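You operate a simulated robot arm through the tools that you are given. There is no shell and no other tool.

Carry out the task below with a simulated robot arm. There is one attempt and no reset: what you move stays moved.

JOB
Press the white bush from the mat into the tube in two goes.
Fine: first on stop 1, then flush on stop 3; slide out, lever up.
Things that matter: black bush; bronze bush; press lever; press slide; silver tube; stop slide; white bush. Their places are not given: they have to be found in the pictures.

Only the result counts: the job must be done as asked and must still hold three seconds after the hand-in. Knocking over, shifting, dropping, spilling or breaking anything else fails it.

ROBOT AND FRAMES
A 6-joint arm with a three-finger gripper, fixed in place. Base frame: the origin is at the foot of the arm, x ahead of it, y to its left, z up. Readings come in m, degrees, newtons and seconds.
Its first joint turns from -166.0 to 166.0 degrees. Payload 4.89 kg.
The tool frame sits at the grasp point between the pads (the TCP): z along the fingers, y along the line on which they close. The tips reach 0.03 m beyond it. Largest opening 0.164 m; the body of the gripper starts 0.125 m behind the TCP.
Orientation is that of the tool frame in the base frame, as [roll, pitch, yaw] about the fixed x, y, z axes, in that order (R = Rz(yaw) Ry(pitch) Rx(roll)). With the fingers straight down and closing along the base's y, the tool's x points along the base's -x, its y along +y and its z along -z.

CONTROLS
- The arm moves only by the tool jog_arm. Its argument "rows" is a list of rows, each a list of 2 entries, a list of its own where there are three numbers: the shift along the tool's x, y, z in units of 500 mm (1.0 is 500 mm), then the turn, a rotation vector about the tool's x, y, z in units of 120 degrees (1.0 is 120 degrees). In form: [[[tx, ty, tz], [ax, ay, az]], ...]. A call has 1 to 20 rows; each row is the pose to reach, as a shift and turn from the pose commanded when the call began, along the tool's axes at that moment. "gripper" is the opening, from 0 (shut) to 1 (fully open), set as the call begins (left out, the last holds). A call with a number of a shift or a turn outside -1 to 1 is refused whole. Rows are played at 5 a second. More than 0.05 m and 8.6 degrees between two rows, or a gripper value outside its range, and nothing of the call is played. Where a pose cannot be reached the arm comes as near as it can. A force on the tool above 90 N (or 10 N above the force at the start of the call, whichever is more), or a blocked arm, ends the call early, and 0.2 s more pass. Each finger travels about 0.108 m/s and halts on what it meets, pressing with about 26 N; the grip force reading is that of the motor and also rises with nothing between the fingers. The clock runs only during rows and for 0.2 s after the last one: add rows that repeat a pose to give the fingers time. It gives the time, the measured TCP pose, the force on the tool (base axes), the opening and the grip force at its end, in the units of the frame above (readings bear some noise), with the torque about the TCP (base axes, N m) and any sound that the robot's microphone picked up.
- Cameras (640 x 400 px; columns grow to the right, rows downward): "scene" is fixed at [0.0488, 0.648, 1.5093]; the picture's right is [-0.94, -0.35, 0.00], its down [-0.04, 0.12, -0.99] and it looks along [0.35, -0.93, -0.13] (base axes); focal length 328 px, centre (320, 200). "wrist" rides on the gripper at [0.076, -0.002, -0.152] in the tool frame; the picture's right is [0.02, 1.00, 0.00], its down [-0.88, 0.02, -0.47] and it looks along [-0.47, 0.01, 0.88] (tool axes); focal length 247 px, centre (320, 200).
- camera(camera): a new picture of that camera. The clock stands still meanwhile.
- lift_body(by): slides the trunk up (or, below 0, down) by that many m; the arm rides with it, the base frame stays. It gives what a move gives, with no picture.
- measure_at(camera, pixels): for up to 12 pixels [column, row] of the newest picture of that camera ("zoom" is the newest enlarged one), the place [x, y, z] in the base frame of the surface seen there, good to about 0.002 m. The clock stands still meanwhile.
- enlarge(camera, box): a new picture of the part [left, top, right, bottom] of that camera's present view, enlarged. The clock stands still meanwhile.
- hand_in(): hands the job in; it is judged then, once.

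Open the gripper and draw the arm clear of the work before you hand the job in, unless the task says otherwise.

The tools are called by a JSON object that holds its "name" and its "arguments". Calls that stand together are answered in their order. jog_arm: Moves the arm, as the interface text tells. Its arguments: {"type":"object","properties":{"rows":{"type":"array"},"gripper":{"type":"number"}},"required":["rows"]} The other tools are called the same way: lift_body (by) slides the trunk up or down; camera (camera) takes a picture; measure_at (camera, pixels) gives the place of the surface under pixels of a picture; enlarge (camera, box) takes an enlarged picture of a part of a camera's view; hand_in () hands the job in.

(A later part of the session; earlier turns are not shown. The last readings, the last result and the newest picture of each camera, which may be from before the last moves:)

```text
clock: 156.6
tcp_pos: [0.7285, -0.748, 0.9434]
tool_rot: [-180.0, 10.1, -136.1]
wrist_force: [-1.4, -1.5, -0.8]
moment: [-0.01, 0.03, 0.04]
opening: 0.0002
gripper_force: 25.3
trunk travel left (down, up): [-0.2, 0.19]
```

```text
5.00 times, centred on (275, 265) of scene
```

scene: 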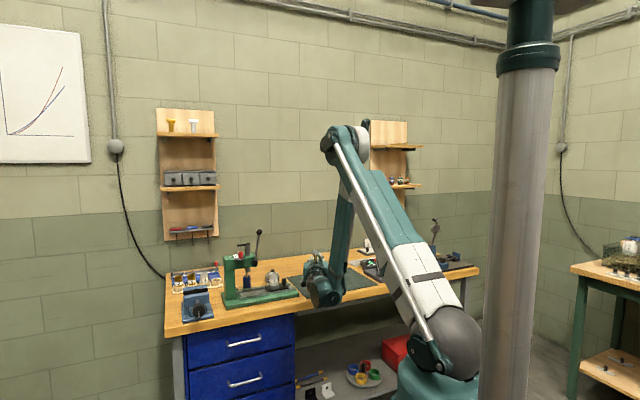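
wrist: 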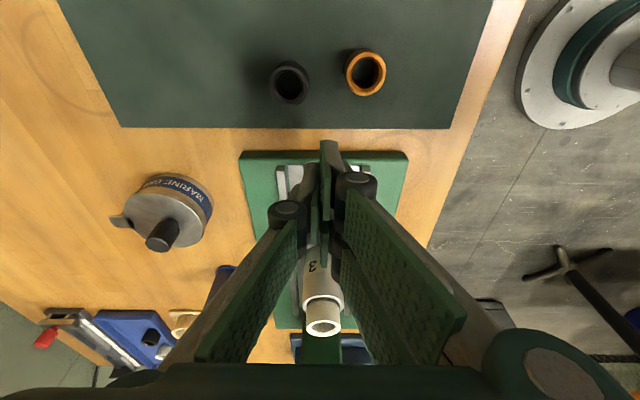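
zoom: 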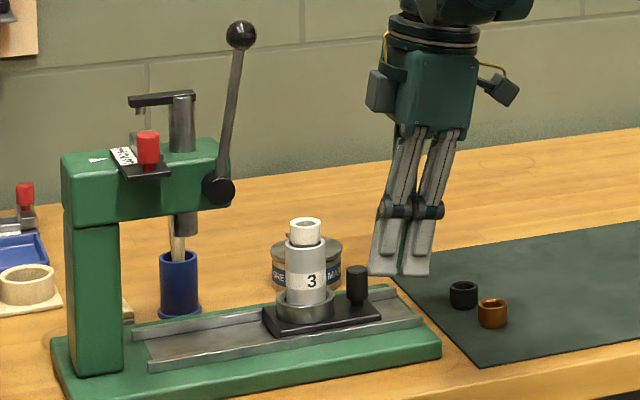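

The slide follows with only ~2 N. I push on slowly by 90 mm.

{"name": "jog_arm", "arguments": {"rows": [[[-0.008, 0, 0.0014], [0, 0, 0]], [[-0.02, 0, 0.0035], [0, 0, 0]], [[-0.032, 0, 0.0056], [0, 0, 0]], [[-0.044, 0, 0.0078], [0, 0, 0]], [[-0.056, 0, 0.0099], [0, 0, 0]], [[-0.068, 0, 0.012], [0, 0, 0]], [[-0.08, 0, 0.0141], [0, 0, 0]], [[-0.092, 0, 0.0162], [0, 0, 0]], [[-0.104, 0, 0.0183], [0, 0, 0]], [[-0.116, 0, 0.0204], [0, 0, 0]], [[-0.128, 0, 0.0226], [0, 0, 0]], [[-0.14, 0, 0.0247], [0, 0, 0]], [[-0.152, 0, 0.0268], [0, 0, 0]], [[-0.164, 0, 0.0289], [0, 0, 0]], [[-0.1773, 0, 0.0312], [0, 0, 0]], [[-0.1773, 0, 0.0312], [0, 0, 0]]]}}

{"name": "enlarge", "arguments": {"camera": "scene", "box": [210, 225, 320, 305]}}

```text
clock: 160.0
tcp_pos: [0.7924, -0.6859, 0.9434]
tool_rot: [180.0, 10.0, -136.0]
wrist_force: [0.3, 0.6, 0.0]
moment: [0.01, -0.02, 0.01]
opening: 0.0001
gripper_force: 26.4
trunk travel left (down, up): [-0.2, 0.19]
```

```text
5.00 times, centred on (265, 265) of scene
```

zoom: 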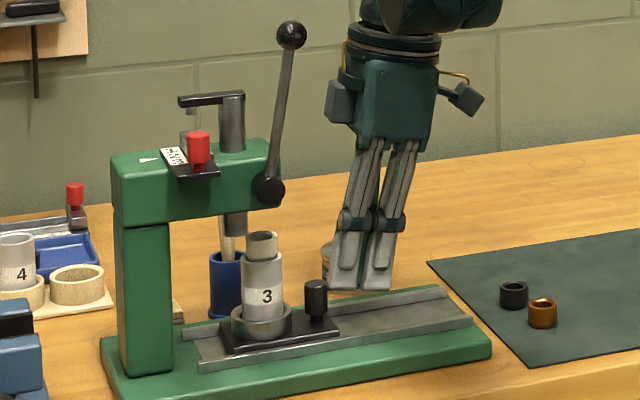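

Tube is now ~2 cm short of the ram axis, force near zero, bush upright and lower than the ram. I push another 14 mm.

{"name": "jog_arm", "arguments": {"rows": [[[-0.006, 0, 0.001], [0, 0, 0]], [[-0.014, 0, 0.0025], [0, 0, 0]], [[-0.022, 0, 0.0039], [0, 0, 0]], [[-0.0276, 0, 0.0049], [0, 0, 0]], [[-0.0276, 0, 0.0049], [0, 0, 0]]]}}

{"name": "enlarge", "arguments": {"camera": "scene", "box": [220, 245, 290, 300]}}

{"name": "camera", "arguments": {"camera": "wrist"}}

```text
clock: 161.2
tcp_pos: [0.8026, -0.6765, 0.9436]
tool_rot: [-180.0, 10.0, -136.0]
wrist_force: [-0.5, -0.5, 0.1]
moment: [0.0, 0.03, 0.04]
opening: 0.0
gripper_force: 25.7
trunk travel left (down, up): [-0.2, 0.19]
```

```text
7.27 times, centred on (255, 272) of scene
```

zoom: 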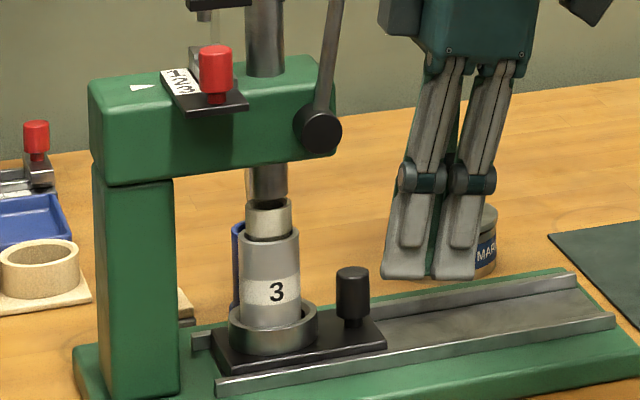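

```text
taken
```

wrist: 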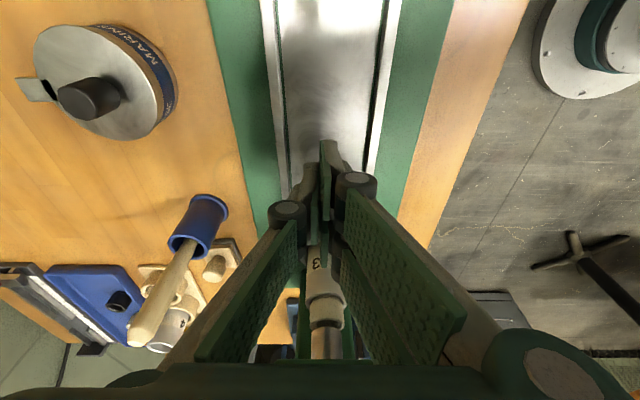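

The slide has coasted ahead and the bush is now under the ram (zoom bush (268,215), ram (266,185)). I measure to verify alignment.

{"name": "enlarge", "arguments": {"camera": "scene", "box": [220, 245, 290, 300]}}

{"name": "measure_at", "arguments": {"camera": "zoom", "pixels": [[266, 185], [250, 185], [284, 185], [268, 225], [250, 225], [288, 225], [268, 250], [246, 250], [295, 250], [352, 290], [266, 203], [268, 210]]}}

```text
7.27 times, centred on (255, 272) of scene
```

zoom: 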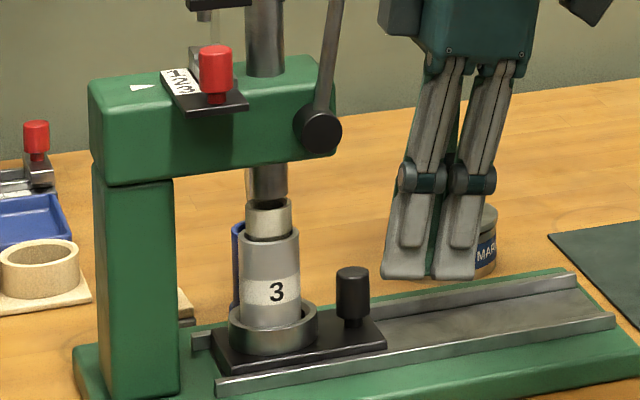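

```text
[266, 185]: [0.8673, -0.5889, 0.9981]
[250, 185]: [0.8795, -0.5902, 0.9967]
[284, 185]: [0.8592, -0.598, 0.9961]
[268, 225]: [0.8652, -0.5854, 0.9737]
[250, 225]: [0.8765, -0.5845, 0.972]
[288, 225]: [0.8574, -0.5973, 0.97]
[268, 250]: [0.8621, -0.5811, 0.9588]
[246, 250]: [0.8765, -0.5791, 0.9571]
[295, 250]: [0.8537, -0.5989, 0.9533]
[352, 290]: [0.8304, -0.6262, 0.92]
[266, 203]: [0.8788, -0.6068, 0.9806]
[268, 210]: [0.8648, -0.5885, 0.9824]
```

The bush axis matches the ram within ~1–2 mm. I advance gently until the fingers touch the knob to confirm that the slide is at its end stop.

{"name": "jog_arm", "arguments": {"rows": [[[-0.006, 0, 0.001], [0, 0, 0]], [[-0.012, 0, 0.0021], [0, 0, 0]], [[-0.0158, 0, 0.0028], [0, 0, 0]], [[-0.0158, 0, 0.0028], [0, 0, 0]]]}}

{"name": "jog_arm", "arguments": {"rows": [[[-0.002, 0, 0.0003], [0, 0, 0]], [[-0.004, 0, 0.0007], [0, 0, 0]], [[-0.006, 0, 0.001], [0, 0, 0]], [[-0.006, 0, 0.001], [0, 0, 0]]]}}

{"name": "enlarge", "arguments": {"camera": "scene", "box": [220, 245, 290, 300]}}

```text
clock: 162.2
tcp_pos: [0.8096, -0.6705, 0.9442]
tool_rot: [-180.0, 10.1, -136.0]
wrist_force: [-1.2, 0.1, 0.1]
moment: [-0.01, 0.0, -0.03]
opening: 0.0
gripper_force: 26.0
trunk travel left (down, up): [-0.2, 0.19]
```

```text
clock: 163.2
tcp_pos: [0.8094, -0.6691, 0.9423]
tool_rot: [-180.0, 9.9, -136.0]
wrist_force: [-15.7, -11.6, 2.0]
moment: [-0.13, 0.31, 0.23]
opening: 0.0
gripper_force: 26.2
trunk travel left (down, up): [-0.2, 0.19]
```

```text
7.27 times, centred on (255, 272) of scene
```

zoom: 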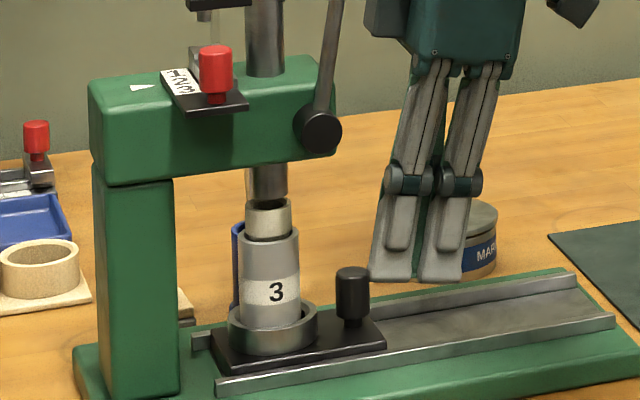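

Resistance of 19.5 N with no movement: the slide is at its end stop. I back off, rise and return the tool to vertical.

{"name": "jog_arm", "arguments": {"rows": [[[0.02, 0, -0.0035], [0, 0, 0]], [[0.08, 0, -0.014], [0, 0, 0]], [[0.15, 0, -0.0264], [0, 0, 0]], [[0.22, 0, -0.0388], [0, 0, 0]], [[0.215, 0, -0.12], [0, 0, 0]], [[0.2, 0, -0.2], [0, 0, 0]], [[0.19, 0, -0.29], [0, 0, 0]], [[0.175, 0, -0.38], [0, 0, 0]], [[0.16, 0, -0.47], [0, 0, 0]], [[0.145, 0, -0.56], [0, 0, 0]], [[0.13, 0, -0.65], [0, 0, 0]], [[0.12, 0, -0.72], [0, 0, 0]], [[0.12, 0, -0.72], [0, 0.042, 0]], [[0.12, 0, -0.72], [0, 0.0833, 0]], [[0.12, 0, -0.72], [0, 0.0833, 0]]]}}

{"name": "camera", "arguments": {"camera": "wrist"}}

{"name": "enlarge", "arguments": {"camera": "scene", "box": [210, 215, 310, 300]}}

```text
clock: 166.4
tcp_pos: [0.7232, -0.753, 1.2885]
tool_rot: [-180.0, -0.1, -136.1]
wrist_force: [0.3, 0.8, 0.0]
moment: [-0.1, 0.1, -0.02]
opening: 0.0
gripper_force: 25.7
trunk travel left (down, up): [-0.2, 0.19]
```

```text
taken
```

wrist: 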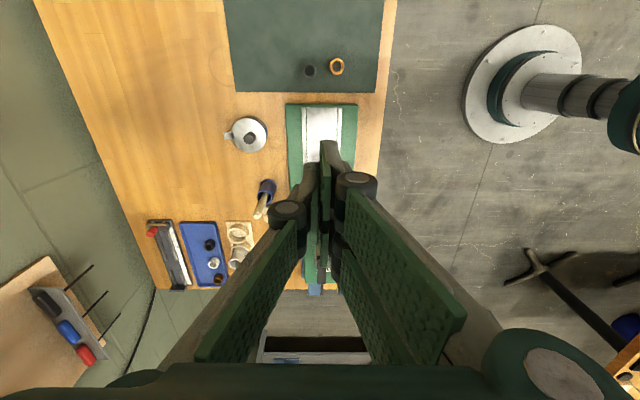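

```text
4.71 times, centred on (260, 258) of scene
```

zoom: 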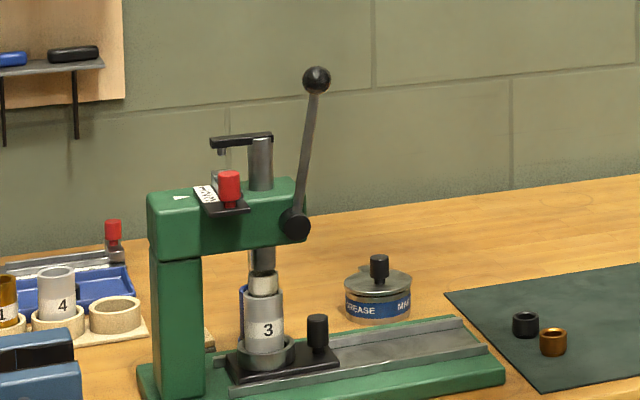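

I measure the lever ball and hub from the scene zoom for an accurate arc.

{"name": "measure_at", "arguments": {"camera": "zoom", "pixels": [[316, 80], [296, 226], [296, 215], [306, 226], [286, 226], [296, 238], [310, 120], [304, 170], [222, 140], [221, 152], [221, 180], [262, 140]]}}

{"name": "enlarge", "arguments": {"camera": "scene", "box": [235, 225, 275, 275]}}

```text
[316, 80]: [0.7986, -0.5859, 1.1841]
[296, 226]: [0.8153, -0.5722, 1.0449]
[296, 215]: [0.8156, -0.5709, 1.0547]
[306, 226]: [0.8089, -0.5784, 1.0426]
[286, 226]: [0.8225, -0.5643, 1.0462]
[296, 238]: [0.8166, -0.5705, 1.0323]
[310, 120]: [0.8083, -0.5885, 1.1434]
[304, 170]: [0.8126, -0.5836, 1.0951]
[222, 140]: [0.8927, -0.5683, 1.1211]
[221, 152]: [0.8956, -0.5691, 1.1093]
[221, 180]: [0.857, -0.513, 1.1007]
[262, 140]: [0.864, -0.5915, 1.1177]
```

```text
8.00 times, centred on (255, 250) of scene
```

zoom: 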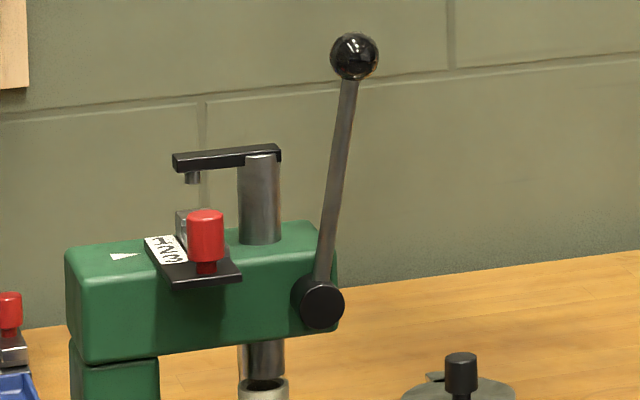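

Hub (s 0.189, z 1.0445), ball centre ≈ (0.807,-0.597,1.183), lever length ≈ 0.140 m, 9° off vertical. I open to 60 mm and go above the ball.

{"name": "jog_arm", "arguments": {"gripper": 0.37, "rows": [[[-0.04, 0.013, 0], [0, 0, 0]], [[-0.1, 0.032, 0], [0, 0, 0]], [[-0.17, 0.055, 0], [0, 0, 0]], [[-0.24, 0.078, 0], [0, 0, 0]], [[-0.3, 0.097, 0], [0, 0, 0]], [[-0.3376, 0.1093, 0], [0, 0, 0]], [[-0.3376, 0.1093, 0], [0, 0, 0]]]}}

{"name": "camera", "arguments": {"camera": "wrist"}}

{"name": "enlarge", "arguments": {"camera": "wrist", "box": [260, 100, 380, 200]}}

```text
clock: 168.0
tcp_pos: [0.8078, -0.5964, 1.2878]
tool_rot: [179.9, -0.1, -135.9]
wrist_force: [0.3, 0.1, 0.2]
moment: [-0.08, 0.06, 0.01]
opening: 0.0606
gripper_force: 0.1
trunk travel left (down, up): [-0.2, 0.19]
```

```text
taken
```

wrist: 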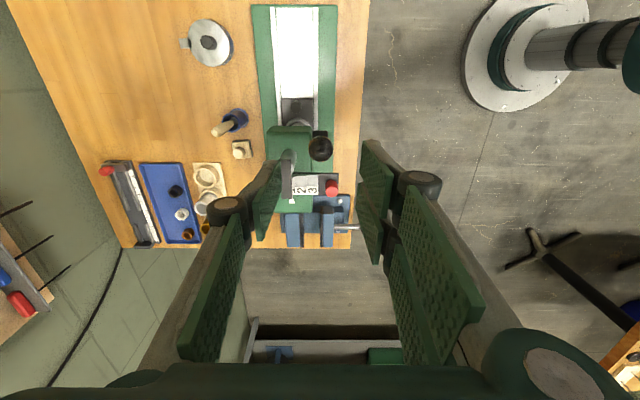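

```text
4.00 times, centred on (320, 150) of wrist
```

zoom: 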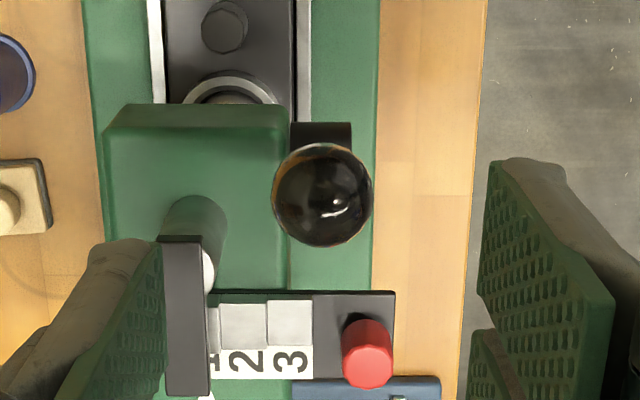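

The ball is exactly below the TCP (model offset < 1 mm). I descend 105 mm so that the pads straddle it, then close.

{"name": "jog_arm", "arguments": {"rows": [[[0, 0, 0.05], [0, 0, 0]], [[0, 0, 0.1], [0, 0, 0]], [[0, 0, 0.14], [0, 0, 0]], [[0, 0, 0.175], [0, 0, 0]], [[0, 0, 0.2], [0, 0, 0]], [[0, 0, 0.209], [0, 0, 0]], [[0, 0, 0.209], [0, 0, 0]]]}}

{"name": "jog_arm", "arguments": {"gripper": 0.0, "rows": [[[0, 0, 0], [0, 0, 0]], [[0, 0, 0], [0, 0, 0]], [[0, 0, 0], [0, 0, 0]], [[0, 0, 0], [0, 0, 0]]]}}

{"name": "enlarge", "arguments": {"camera": "wrist", "box": [260, 140, 380, 240]}}

{"name": "enlarge", "arguments": {"camera": "scene", "box": [210, 205, 310, 290]}}

```text
clock: 169.6
tcp_pos: [0.8088, -0.5969, 1.1827]
tool_rot: [179.9, 0.0, -136.0]
wrist_force: [-0.3, -0.1, 0.7]
moment: [0.02, 0.03, 0.0]
opening: 0.0606
gripper_force: 0.0
trunk travel left (down, up): [-0.2, 0.19]
```

```text
clock: 170.6
tcp_pos: [0.8065, -0.5954, 1.1835]
tool_rot: [179.9, 0.0, -136.0]
wrist_force: [-16.8, 15.5, -14.6]
moment: [-0.19, 0.21, 0.03]
opening: 0.0255
gripper_force: 45.4
trunk travel left (down, up): [-0.2, 0.19]
```

```text
4.00 times, centred on (320, 190) of wrist
```

zoom: 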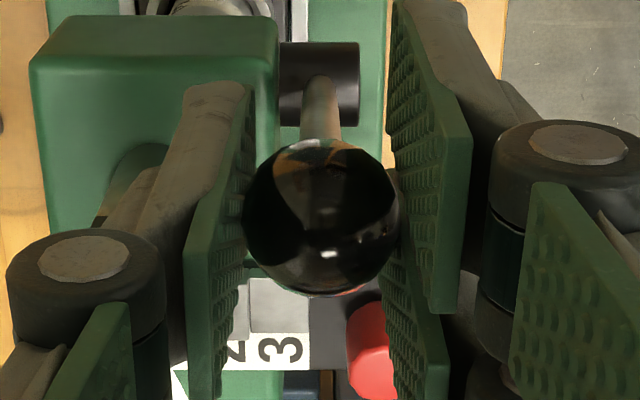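

```text
4.71 times, centred on (260, 248) of scene
```

zoom: 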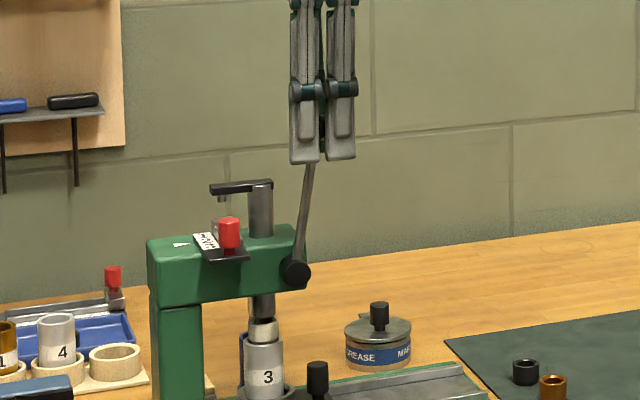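

Ball gripped (25.5 mm). I now swing it along its arc toward -s, first by about 11°, reading the force.

{"name": "jog_arm", "arguments": {"rows": [[[0.0135, 0.002, 0.0025], [0, 0, 0]], [[0.0278, 0.002, 0.0059], [0, 0, 0]], [[0.0395, 0.002, 0.0094], [0, 0, 0]], [[0.0511, 0.002, 0.0133], [0, 0, 0]], [[0.0511, 0.002, 0.0133], [0, 0, 0]]]}}

{"name": "enlarge", "arguments": {"camera": "scene", "box": [210, 215, 310, 300]}}

```text
clock: 171.8
tcp_pos: [0.7891, -0.6146, 1.1754]
tool_rot: [180.0, 0.0, -135.9]
wrist_force: [15.9, -4.9, 5.3]
moment: [0.83, -1.03, 0.03]
opening: 0.0251
gripper_force: 44.8
trunk travel left (down, up): [-0.2, 0.19]
```

```text
4.71 times, centred on (260, 258) of scene
```

zoom: 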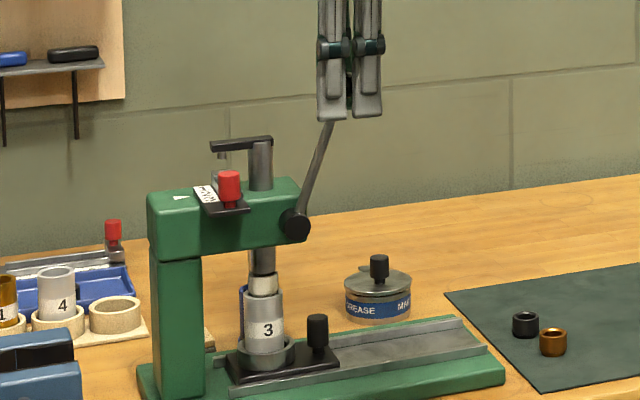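

The lever follows and the ram bar has sunk slightly (zoom y 138→143), so this is the pressing direction. I continue the arc to 30°, now turning the tool along with the lever.

{"name": "jog_arm", "arguments": {"rows": [[[0.0113, -0.0006, 0.0046], [0, -0.0208, 0]], [[0.0226, -0.0006, 0.0094], [0, -0.0417, 0]], [[0.0335, -0.0006, 0.0149], [0, -0.0625, 0]], [[0.0443, -0.0006, 0.0207], [0, -0.0833, 0]], [[0.0443, -0.0006, 0.0207], [0, -0.0833, 0]]]}}

{"name": "enlarge", "arguments": {"camera": "scene", "box": [210, 215, 310, 300]}}

```text
clock: 173.0
tcp_pos: [0.7714, -0.631, 1.1644]
tool_rot: [180.0, 10.1, -135.9]
wrist_force: [11.2, -13.9, 0.5]
moment: [-0.17, 0.21, -0.07]
opening: 0.0253
gripper_force: 45.0
trunk travel left (down, up): [-0.2, 0.19]
```

```text
4.71 times, centred on (260, 258) of scene
```

zoom: 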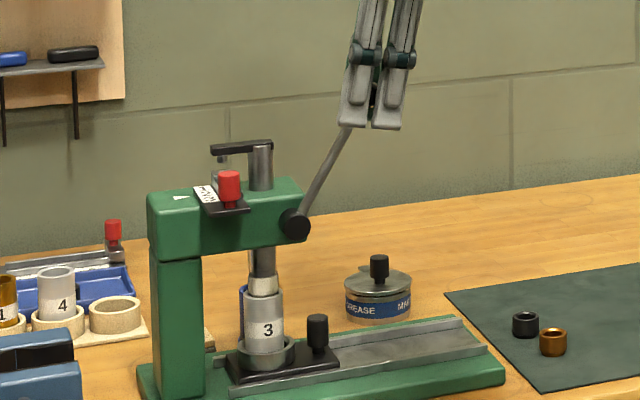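

Bar has moved down about 8 mm so far, forces small. I go on 10° more (same local increments as the tool turns with the lever).

{"name": "jog_arm", "arguments": {"rows": [[[0.0113, -0.001, 0.0046], [0, -0.0208, 0]], [[0.0226, -0.001, 0.0094], [0, -0.0417, 0]], [[0.0335, -0.001, 0.0149], [0, -0.0625, 0]], [[0.0443, -0.001, 0.0207], [0, -0.0833, 0]], [[0.0443, -0.001, 0.0207], [0, -0.0833, 0]]]}}

{"name": "enlarge", "arguments": {"camera": "scene", "box": [225, 230, 285, 290]}}

```text
clock: 174.2
tcp_pos: [0.7595, -0.6436, 1.1509]
tool_rot: [180.0, 20.0, -136.0]
wrist_force: [24.2, -3.9, -4.5]
moment: [0.03, 0.0, 0.01]
opening: 0.0254
gripper_force: 44.7
trunk travel left (down, up): [-0.2, 0.19]
```

```text
6.67 times, centred on (255, 260) of scene
```

zoom: 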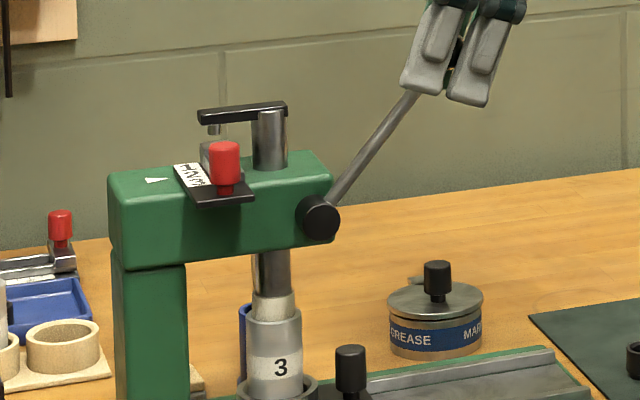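

The pin is about 4 mm above the step now; resistance ~15 N. I continue in small steps toward stop 1.

{"name": "jog_arm", "arguments": {"rows": [[[0.0056, -0.001, 0.0022], [0, -0.0104, 0]], [[0.0113, -0.001, 0.0046], [0, -0.0208, 0]], [[0.017, -0.001, 0.007], [0, -0.0312, 0]], [[0.0226, -0.001, 0.0094], [0, -0.0417, 0]], [[0.0226, -0.001, 0.0094], [0, -0.0417, 0]]]}}

{"name": "enlarge", "arguments": {"camera": "scene", "box": [225, 230, 285, 290]}}

```text
clock: 175.4
tcp_pos: [0.755, -0.65, 1.1431]
tool_rot: [180.0, 24.9, -136.0]
wrist_force: [14.7, 11.5, -14.0]
moment: [-0.31, 0.42, 0.0]
opening: 0.0255
gripper_force: 45.3
trunk travel left (down, up): [-0.2, 0.19]
```

```text
6.67 times, centred on (255, 260) of scene
```

zoom: 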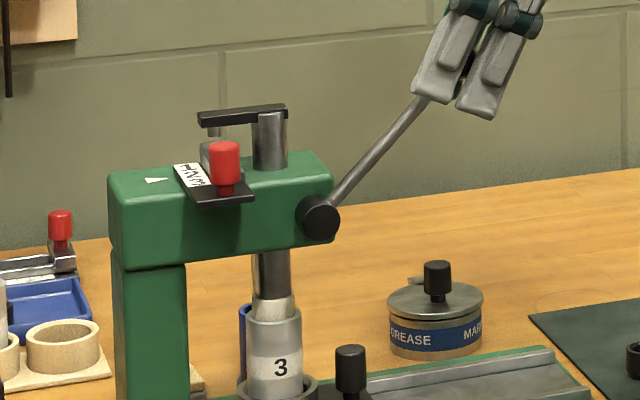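

Mostly a radial pull (my arc is ~1–2 mm too wide). I correct inward a little and continue 4° more.

{"name": "jog_arm", "arguments": {"rows": [[[0.0045, 0, 0.0035], [0, -0.0083, 0]], [[0.009, 0, 0.0062], [0, -0.0167, 0]], [[0.0136, 0, 0.0085], [0, -0.025, 0]], [[0.0181, 0, 0.0105], [0, -0.0333, 0]], [[0.0181, 0, 0.0105], [0, -0.0333, 0]]]}}

{"name": "enlarge", "arguments": {"camera": "scene", "box": [225, 230, 285, 290]}}

```text
clock: 176.6
tcp_pos: [0.7483, -0.6546, 1.1356]
tool_rot: [179.8, 29.1, -135.9]
wrist_force: [27.7, -6.4, 7.8]
moment: [0.82, -0.99, -0.01]
opening: 0.0253
gripper_force: 44.9
trunk travel left (down, up): [-0.2, 0.19]
```

```text
6.67 times, centred on (255, 260) of scene
```

zoom: 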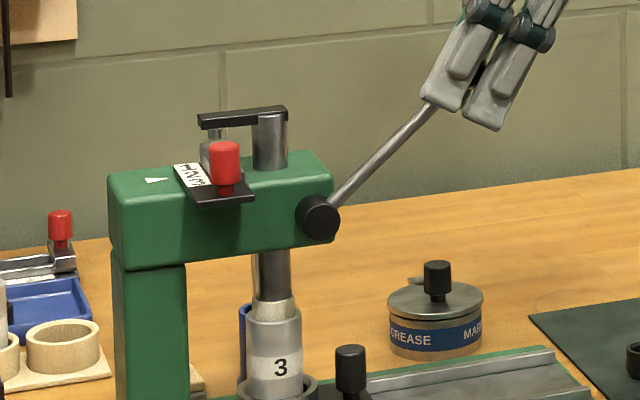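

Resistance ~16 N, lever at ≈ 49°. I go 4° further.

{"name": "jog_arm", "arguments": {"rows": [[[0.0045, 0, 0.0018], [0, -0.0083, 0]], [[0.009, 0, 0.0037], [0, -0.0167, 0]], [[0.0136, 0, 0.0056], [0, -0.025, 0]], [[0.0181, 0, 0.0075], [0, -0.0333, 0]], [[0.0181, 0, 0.0075], [0, -0.0333, 0]]]}}

{"name": "enlarge", "arguments": {"camera": "scene", "box": [225, 230, 285, 290]}}

```text
clock: 177.8
tcp_pos: [0.7437, -0.6592, 1.1277]
tool_rot: [179.9, 33.0, -136.0]
wrist_force: [24.9, -8.7, 8.5]
moment: [0.52, -0.66, -0.05]
opening: 0.0253
gripper_force: 45.0
trunk travel left (down, up): [-0.2, 0.19]
```

```text
6.67 times, centred on (255, 260) of scene
```

zoom: 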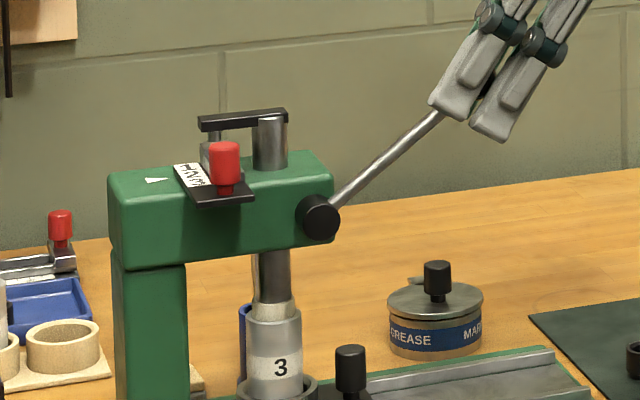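

The pin seems about to touch the step. I move another 3° and watch for a force rise.

{"name": "jog_arm", "arguments": {"rows": [[[0.0045, 0, 0.0018], [0, -0.0083, 0]], [[0.009, 0, 0.0037], [0, -0.0167, 0]], [[0.0136, 0, 0.0056], [0, -0.025, 0]], [[0.0136, 0, 0.0056], [0, -0.025, 0]]]}}

{"name": "enlarge", "arguments": {"camera": "scene", "box": [225, 230, 285, 290]}}

```text
clock: 178.8
tcp_pos: [0.7409, -0.6623, 1.12]
tool_rot: [179.8, 36.0, -136.0]
wrist_force: [23.9, -16.1, 10.8]
moment: [0.44, -0.53, -0.07]
opening: 0.0254
gripper_force: 45.2
trunk travel left (down, up): [-0.2, 0.19]
```

```text
6.67 times, centred on (255, 260) of scene
```

zoom: 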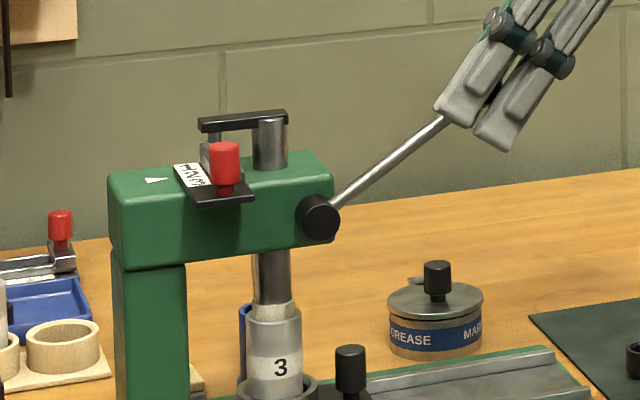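

Bar still sinking (~1 mm), resistance ~12 N. Another 3°.

{"name": "jog_arm", "arguments": {"rows": [[[0.0045, -0.0006, 0.0018], [0, -0.0083, 0]], [[0.009, -0.0006, 0.0037], [0, -0.0167, 0]], [[0.0136, -0.0006, 0.0056], [0, -0.025, 0]], [[0.0136, -0.0006, 0.0056], [0, -0.025, 0]]]}}

{"name": "enlarge", "arguments": {"camera": "scene", "box": [235, 235, 275, 285]}}

```text
clock: 179.8
tcp_pos: [0.7376, -0.6637, 1.1162]
tool_rot: [179.9, 39.0, -135.9]
wrist_force: [19.2, -10.1, 3.8]
moment: [-0.02, 0.1, -0.06]
opening: 0.0254
gripper_force: 45.3
trunk travel left (down, up): [-0.2, 0.19]
```

```text
8.00 times, centred on (255, 260) of scene
```

zoom: 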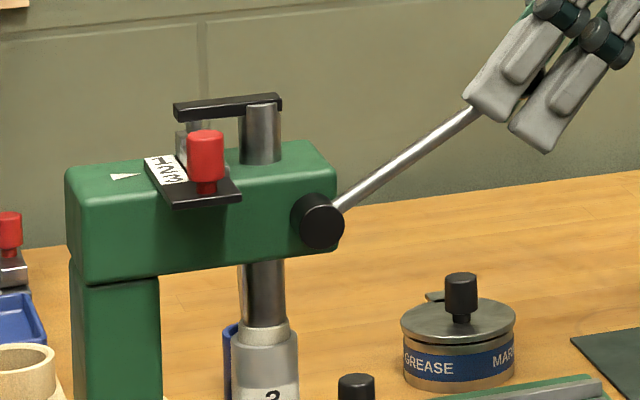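

I enlarge the bar/step region strongly to see the pin against the steps.

{"name": "enlarge", "arguments": {"camera": "scene", "box": [240, 240, 264, 264]}}

{"name": "camera", "arguments": {"camera": "wrist"}}

```text
16.00 times, centred on (252, 252) of scene
```

zoom: 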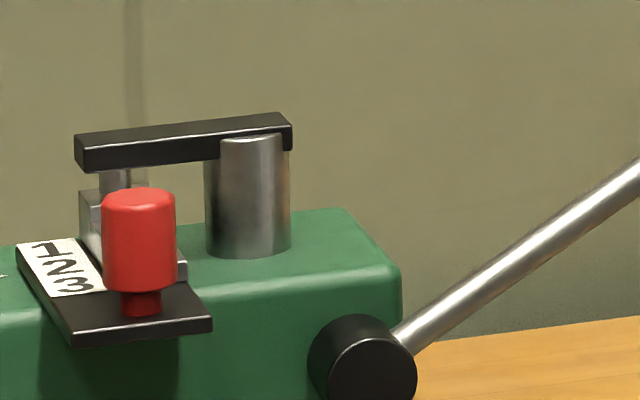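

```text
taken
```

wrist: 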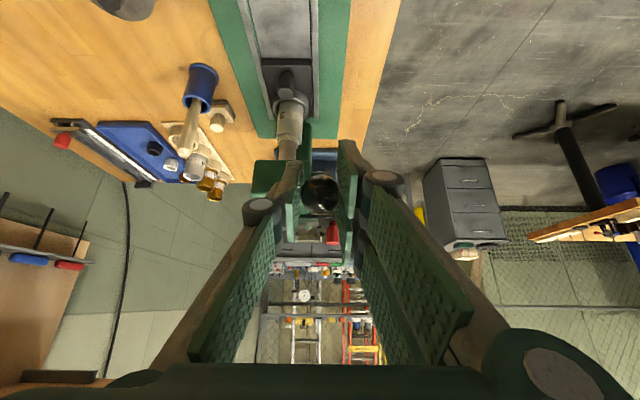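

The pin's lower end is right at the step's top. I press on in small increments until the force rises clearly.

{"name": "jog_arm", "arguments": {"rows": [[[0.0045, 0, 0.0018], [0, -0.0083, 0]], [[0.009, 0, 0.0037], [0, -0.0167, 0]], [[0.009, 0, 0.0037], [0, -0.0167, 0]]]}}

{"name": "jog_arm", "arguments": {"rows": [[[0.0045, 0, 0.0018], [0, -0.0083, 0]], [[0.009, 0, 0.0037], [0, -0.0167, 0]], [[0.009, 0, 0.0037], [0, -0.0167, 0]]]}}

{"name": "enlarge", "arguments": {"camera": "scene", "box": [240, 240, 264, 264]}}

```text
clock: 180.6
tcp_pos: [0.7362, -0.6666, 1.1107]
tool_rot: [179.9, 41.0, -136.1]
wrist_force: [17.2, -12.6, 3.3]
moment: [-0.28, 0.32, -0.01]
opening: 0.0253
gripper_force: 44.7
trunk travel left (down, up): [-0.2, 0.19]
```

```text
clock: 181.4
tcp_pos: [0.7349, -0.6678, 1.1059]
tool_rot: [179.9, 43.0, -136.0]
wrist_force: [24.7, -19.4, 13.5]
moment: [-0.44, 0.51, -0.02]
opening: 0.0253
gripper_force: 45.0
trunk travel left (down, up): [-0.2, 0.19]
```

```text
16.00 times, centred on (252, 252) of scene
```

zoom: 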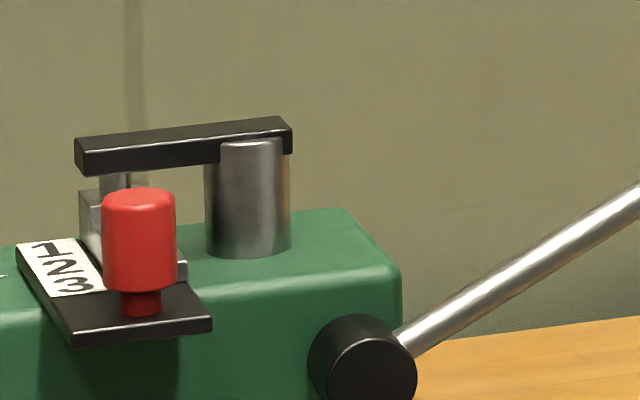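

Still moving a bit. I continue in 2° steps.

{"name": "jog_arm", "arguments": {"rows": [[[0.0045, -0.001, 0.0018], [0, -0.0083, 0]], [[0.009, -0.001, 0.0037], [0, -0.0167, 0]], [[0.009, -0.001, 0.0037], [0, -0.0167, 0]]]}}

{"name": "jog_arm", "arguments": {"rows": [[[0.0045, 0, 0.0018], [0, -0.0083, 0]], [[0.009, 0, 0.0037], [0, -0.0167, 0]], [[0.009, 0, 0.0037], [0, -0.0167, 0]]]}}

{"name": "enlarge", "arguments": {"camera": "scene", "box": [240, 240, 264, 264]}}

{"name": "enlarge", "arguments": {"camera": "scene", "box": [235, 255, 275, 305]}}

```text
clock: 182.2
tcp_pos: [0.7333, -0.6691, 1.1022]
tool_rot: [179.9, 45.1, -136.0]
wrist_force: [35.1, -14.5, 28.2]
moment: [-0.04, -0.02, 0.01]
opening: 0.0258
gripper_force: 44.9
trunk travel left (down, up): [-0.2, 0.19]
```

```text
clock: 183.0
tcp_pos: [0.7323, -0.6695, 1.0983]
tool_rot: [179.8, 46.9, -136.0]
wrist_force: [33.0, -11.1, 24.5]
moment: [-0.2, 0.4, -0.05]
opening: 0.0259
gripper_force: 44.7
trunk travel left (down, up): [-0.2, 0.19]
```

```text
16.00 times, centred on (252, 252) of scene
```

zoom: 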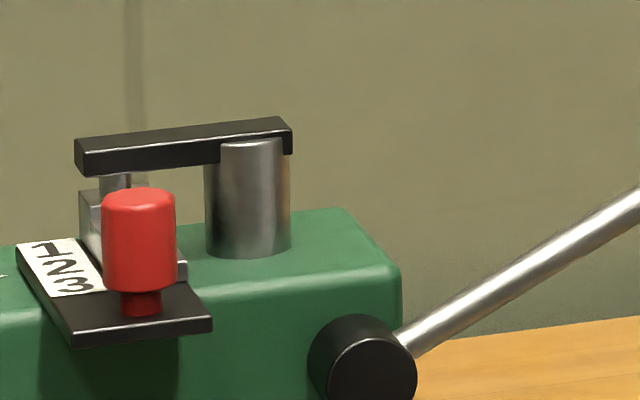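

```text
8.00 times, centred on (255, 280) of scene
```

zoom: 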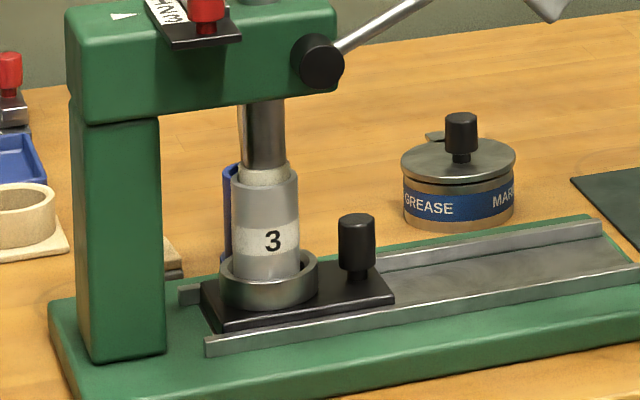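

The bar no longer moves while force rose to ~29 N: stop 1 is reached (bush protrudes ≈ 8 mm). I check how the ball sits in the grip before raising the lever.

{"name": "camera", "arguments": {"camera": "wrist"}}

{"name": "enlarge", "arguments": {"camera": "wrist", "box": [260, 140, 380, 240]}}

```text
taken
```

wrist: 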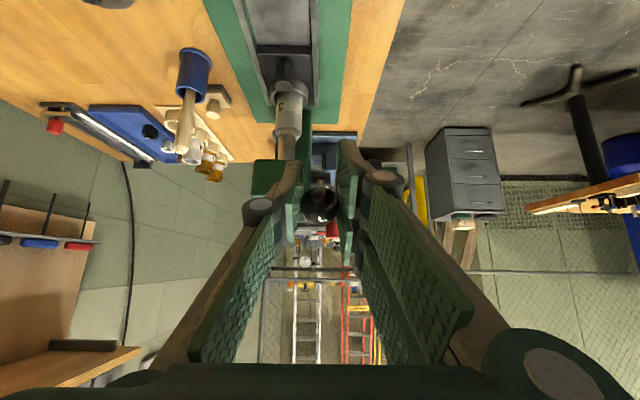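

```text
4.00 times, centred on (320, 190) of wrist
```

zoom: 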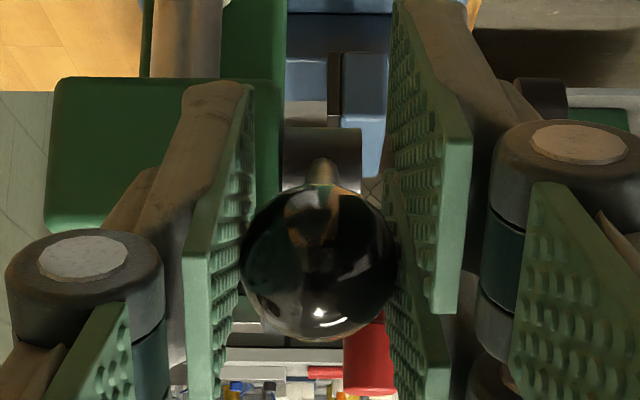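

The ball slid about 9 mm within the pads but is still held. I swing the lever back up, first by 20°.

{"name": "jog_arm", "arguments": {"rows": [[[-0.0115, 0, -0.0038], [0, 0.0208, 0]], [[-0.023, 0, -0.0073], [0, 0.0417, 0]], [[-0.0467, 0, -0.0125], [0, 0.0833, 0]], [[-0.0706, 0, -0.0157], [0, 0.125, 0]], [[-0.0948, 0, -0.0167], [0, 0.1667, 0]], [[-0.0948, 0, -0.0167], [0, 0.1667, 0]]]}}

{"name": "enlarge", "arguments": {"camera": "scene", "box": [225, 230, 285, 290]}}

```text
clock: 184.4
tcp_pos: [0.7501, -0.6534, 1.1384]
tool_rot: [179.9, 26.8, -136.0]
wrist_force: [-0.2, -4.8, -6.6]
moment: [-0.63, 0.71, -0.03]
opening: 0.0256
gripper_force: 45.3
trunk travel left (down, up): [-0.2, 0.19]
```

```text
6.67 times, centred on (255, 260) of scene
```

zoom: 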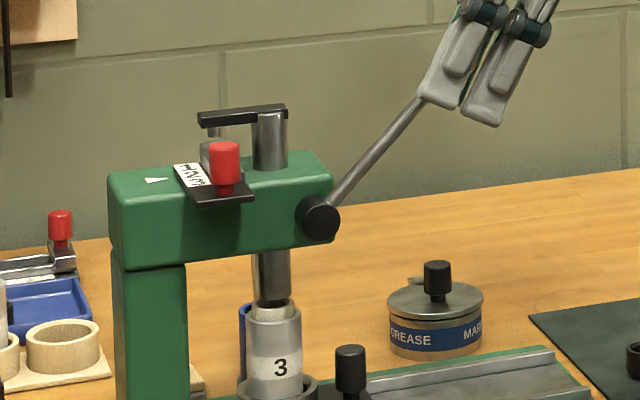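

The ram rises and leaves the bush partly pressed in the tube. I continue raising the lever by another 30°.

{"name": "jog_arm", "arguments": {"rows": [[[-0.023, 0, -0.0073], [0, 0.0417, 0]], [[-0.0467, 0, -0.0125], [0, 0.0833, 0]], [[-0.0706, 0, -0.0157], [0, 0.125, 0]], [[-0.0948, 0, -0.0167], [0, 0.1667, 0]], [[-0.1188, 0, -0.0157], [0, 0.2083, 0]], [[-0.1428, 0, -0.0125], [0, 0.25, 0]], [[-0.1428, 0, -0.0125], [0, 0.25, 0]]]}}

{"name": "enlarge", "arguments": {"camera": "scene", "box": [220, 215, 290, 295]}}

```text
clock: 186.0
tcp_pos: [0.7931, -0.6107, 1.1777]
tool_rot: [-180.0, -3.1, -136.0]
wrist_force: [-4.0, -6.6, 28.0]
moment: [0.33, -0.31, 0.0]
opening: 0.0253
gripper_force: 45.0
trunk travel left (down, up): [-0.2, 0.19]
```

```text
5.00 times, centred on (255, 255) of scene
```

zoom: 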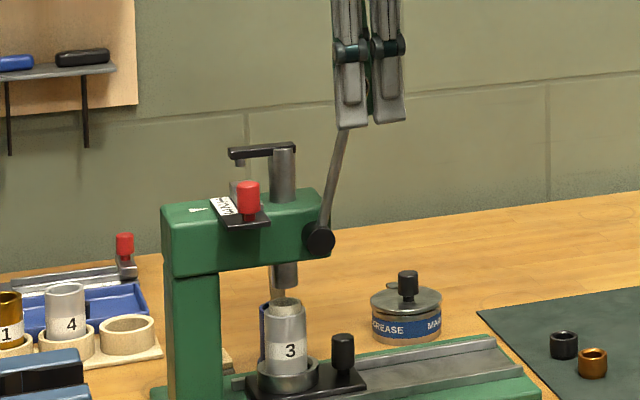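

I check the tube top closely: is the bush still protruding after the first press?

{"name": "enlarge", "arguments": {"camera": "scene", "box": [238, 260, 274, 290]}}

```text
13.33 times, centred on (256, 275) of scene
```

zoom: 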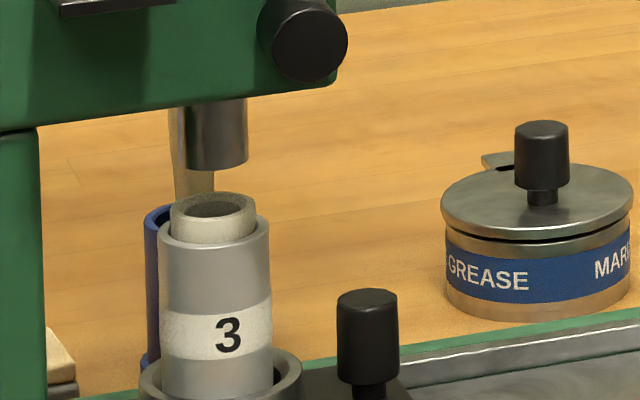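

Good: the bush protrudes ≈ 9 mm, straight, after the first press. I look at the ball in the grip, then finish raising the lever.

{"name": "enlarge", "arguments": {"camera": "wrist", "box": [260, 140, 380, 240]}}

{"name": "jog_arm", "arguments": {"rows": [[[-0.008, 0, -0.005], [0, 0, 0]], [[-0.016, 0, -0.008], [0, 0, 0]], [[-0.024, 0, -0.0105], [0, 0, 0]], [[-0.024, 0, -0.0105], [0, 0, 0]]]}}

{"name": "enlarge", "arguments": {"camera": "scene", "box": [225, 215, 285, 275]}}

```text
4.00 times, centred on (320, 190) of wrist
```

zoom: 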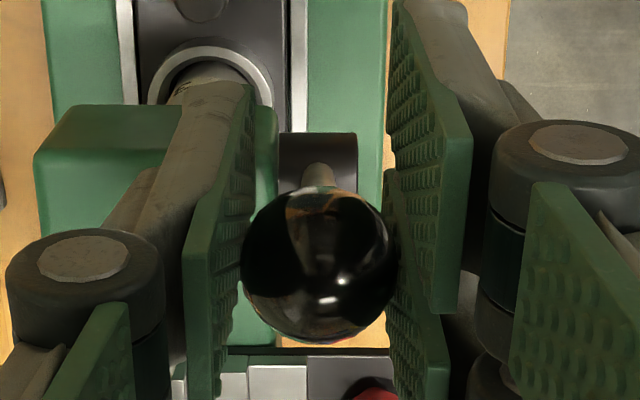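

```text
clock: 187.0
tcp_pos: [0.8026, -0.5993, 1.1791]
tool_rot: [179.9, -3.0, -135.9]
wrist_force: [-26.2, 15.4, -24.7]
moment: [-0.78, 0.5, 0.27]
opening: 0.0254
gripper_force: 44.5
trunk travel left (down, up): [-0.2, 0.19]
```

```text
6.67 times, centred on (255, 245) of scene
```

zoom: 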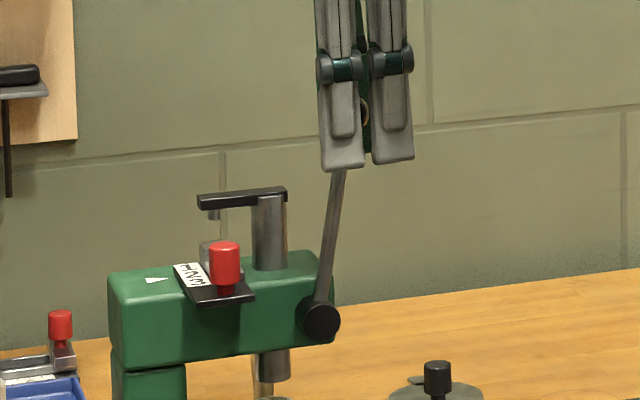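

The bar is back at its rest height (row ≈ 243.5 as before), so the lever is up. I open and rise off the ball.

{"name": "jog_arm", "arguments": {"gripper": 0.37, "rows": [[[0, 0, 0], [0, 0, 0]], [[0, 0, 0], [0, 0, 0]], [[0, 0, 0], [0, 0, 0]], [[0, 0, -0.05], [0, 0, 0]], [[0, 0, -0.12], [0, 0, 0]], [[0, 0, -0.19], [0, 0, 0]], [[0, 0, -0.23], [0, -0.026, 0]], [[0, 0, -0.23], [0, -0.026, 0]]]}}

{"name": "enlarge", "arguments": {"camera": "scene", "box": [215, 215, 305, 295]}}

{"name": "camera", "arguments": {"camera": "wrist"}}

```text
clock: 188.8
tcp_pos: [0.8073, -0.5962, 1.2954]
tool_rot: [180.0, 0.1, -136.0]
wrist_force: [0.0, 0.5, 0.3]
moment: [0.0, -0.06, 0.0]
opening: 0.0608
gripper_force: 0.0
trunk travel left (down, up): [-0.2, 0.19]
```

```text
5.00 times, centred on (260, 255) of scene
```

zoom: 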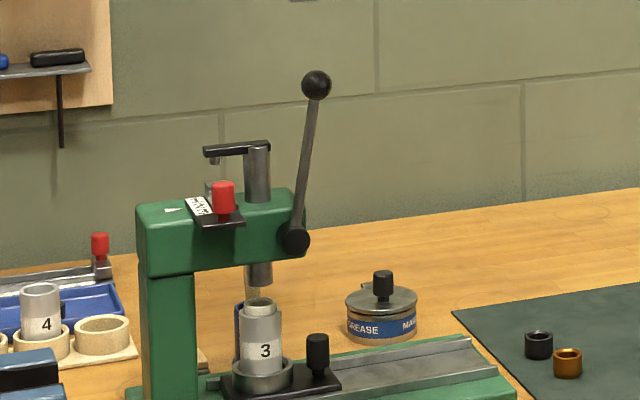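

```text
taken
```

wrist: 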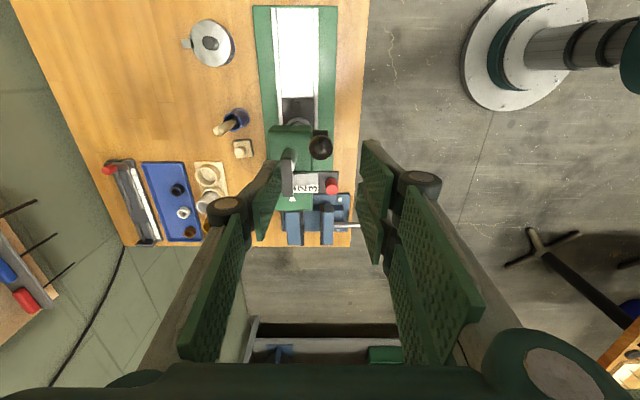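

Lever stands up as at the start, bush protruding ~9 mm. Now for stop 3: I turn the tool back to yaw 134° and go above the red knob (its present place s 0.255, u 0.966).

{"name": "jog_arm", "arguments": {"rows": [[[-0.015, 0.004, 0], [0, 0, 0.0625]], [[-0.03, 0.008, 0], [0, 0, 0.125]], [[-0.045, 0.012, 0], [0, 0, 0.1875]], [[-0.06, 0.016, 0], [0, 0, 0.25]], [[-0.075, 0.02, 0], [0, 0, 0.3125]], [[-0.09, 0.024, 0], [0, 0, 0.375]], [[-0.105, 0.028, 0], [0, 0, 0.4375]], [[-0.12, 0.032, 0], [0, 0, 0.5]], [[-0.135, 0.036, 0], [0, 0, 0.5625]], [[-0.15, 0.04, 0], [0, 0, 0.625]], [[-0.165, 0.044, 0], [0, 0, 0.6875]], [[-0.1775, 0.0485, 0], [0, 0, 0.75]], [[-0.1775, 0.0485, 0], [0, 0, 0.75]]]}}

{"name": "camera", "arguments": {"camera": "wrist"}}

{"name": "enlarge", "arguments": {"camera": "wrist", "box": [260, 110, 380, 210]}}

```text
clock: 191.6
tcp_pos: [0.8539, -0.5188, 1.295]
tool_rot: [180.0, 0.0, 134.0]
wrist_force: [-1.0, 0.1, 0.1]
moment: [-0.01, 0.03, -0.01]
opening: 0.0606
gripper_force: 0.1
trunk travel left (down, up): [-0.2, 0.19]
```

```text
taken
```

wrist: 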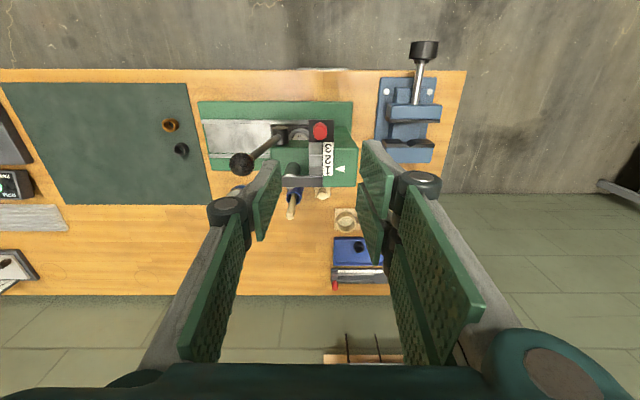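

```text
4.00 times, centred on (320, 160) of wrist
```

zoom: 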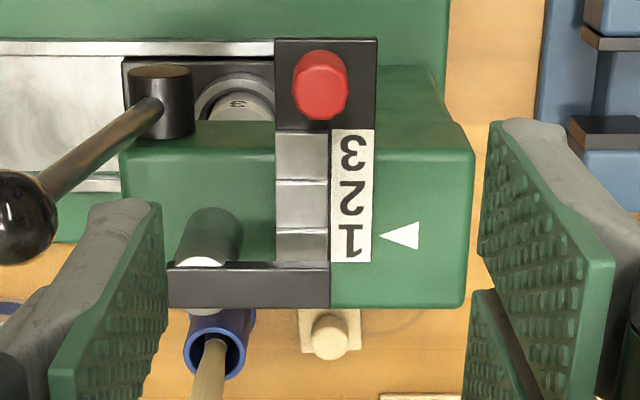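

The slide stands unchanged at "1". I descend around the red knob as before and close on it.

{"name": "jog_arm", "arguments": {"rows": [[[0, 0.002, 0.06], [0, 0, 0]], [[0, 0.002, 0.12], [0, 0, 0]], [[0, 0.002, 0.18], [0, 0, 0]], [[0, 0.002, 0.24], [0, 0, 0]], [[0, 0.002, 0.29], [0, 0, 0]], [[0, 0.002, 0.33], [0, 0, 0]], [[0, 0.002, 0.353], [0, 0, 0]], [[0, 0.002, 0.353], [0, 0, 0]]]}}

{"name": "jog_arm", "arguments": {"gripper": 0.0, "rows": [[[0, 0, 0], [0, 0, 0]], [[0, 0, 0], [0, 0, 0]], [[0, 0, 0], [0, 0, 0]], [[0, 0, 0], [0, 0, 0]]]}}

{"name": "camera", "arguments": {"camera": "wrist"}}

```text
clock: 193.4
tcp_pos: [0.8553, -0.5179, 1.1186]
tool_rot: [180.0, -0.1, 134.0]
wrist_force: [0.4, 0.6, 0.2]
moment: [0.0, -0.03, -0.01]
opening: 0.0605
gripper_force: 0.1
trunk travel left (down, up): [-0.2, 0.19]
```

```text
clock: 194.4
tcp_pos: [0.8547, -0.5185, 1.1185]
tool_rot: [180.0, 0.0, 133.9]
wrist_force: [-15.3, -12.7, -9.6]
moment: [-0.44, 0.38, -0.15]
opening: 0.0188
gripper_force: 45.2
trunk travel left (down, up): [-0.2, 0.19]
```

```text
taken
```

wrist: 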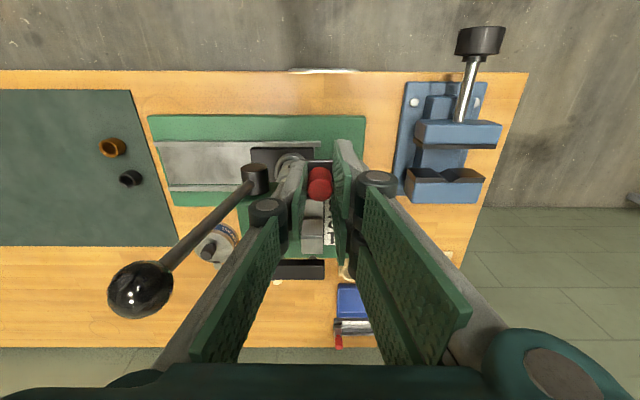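

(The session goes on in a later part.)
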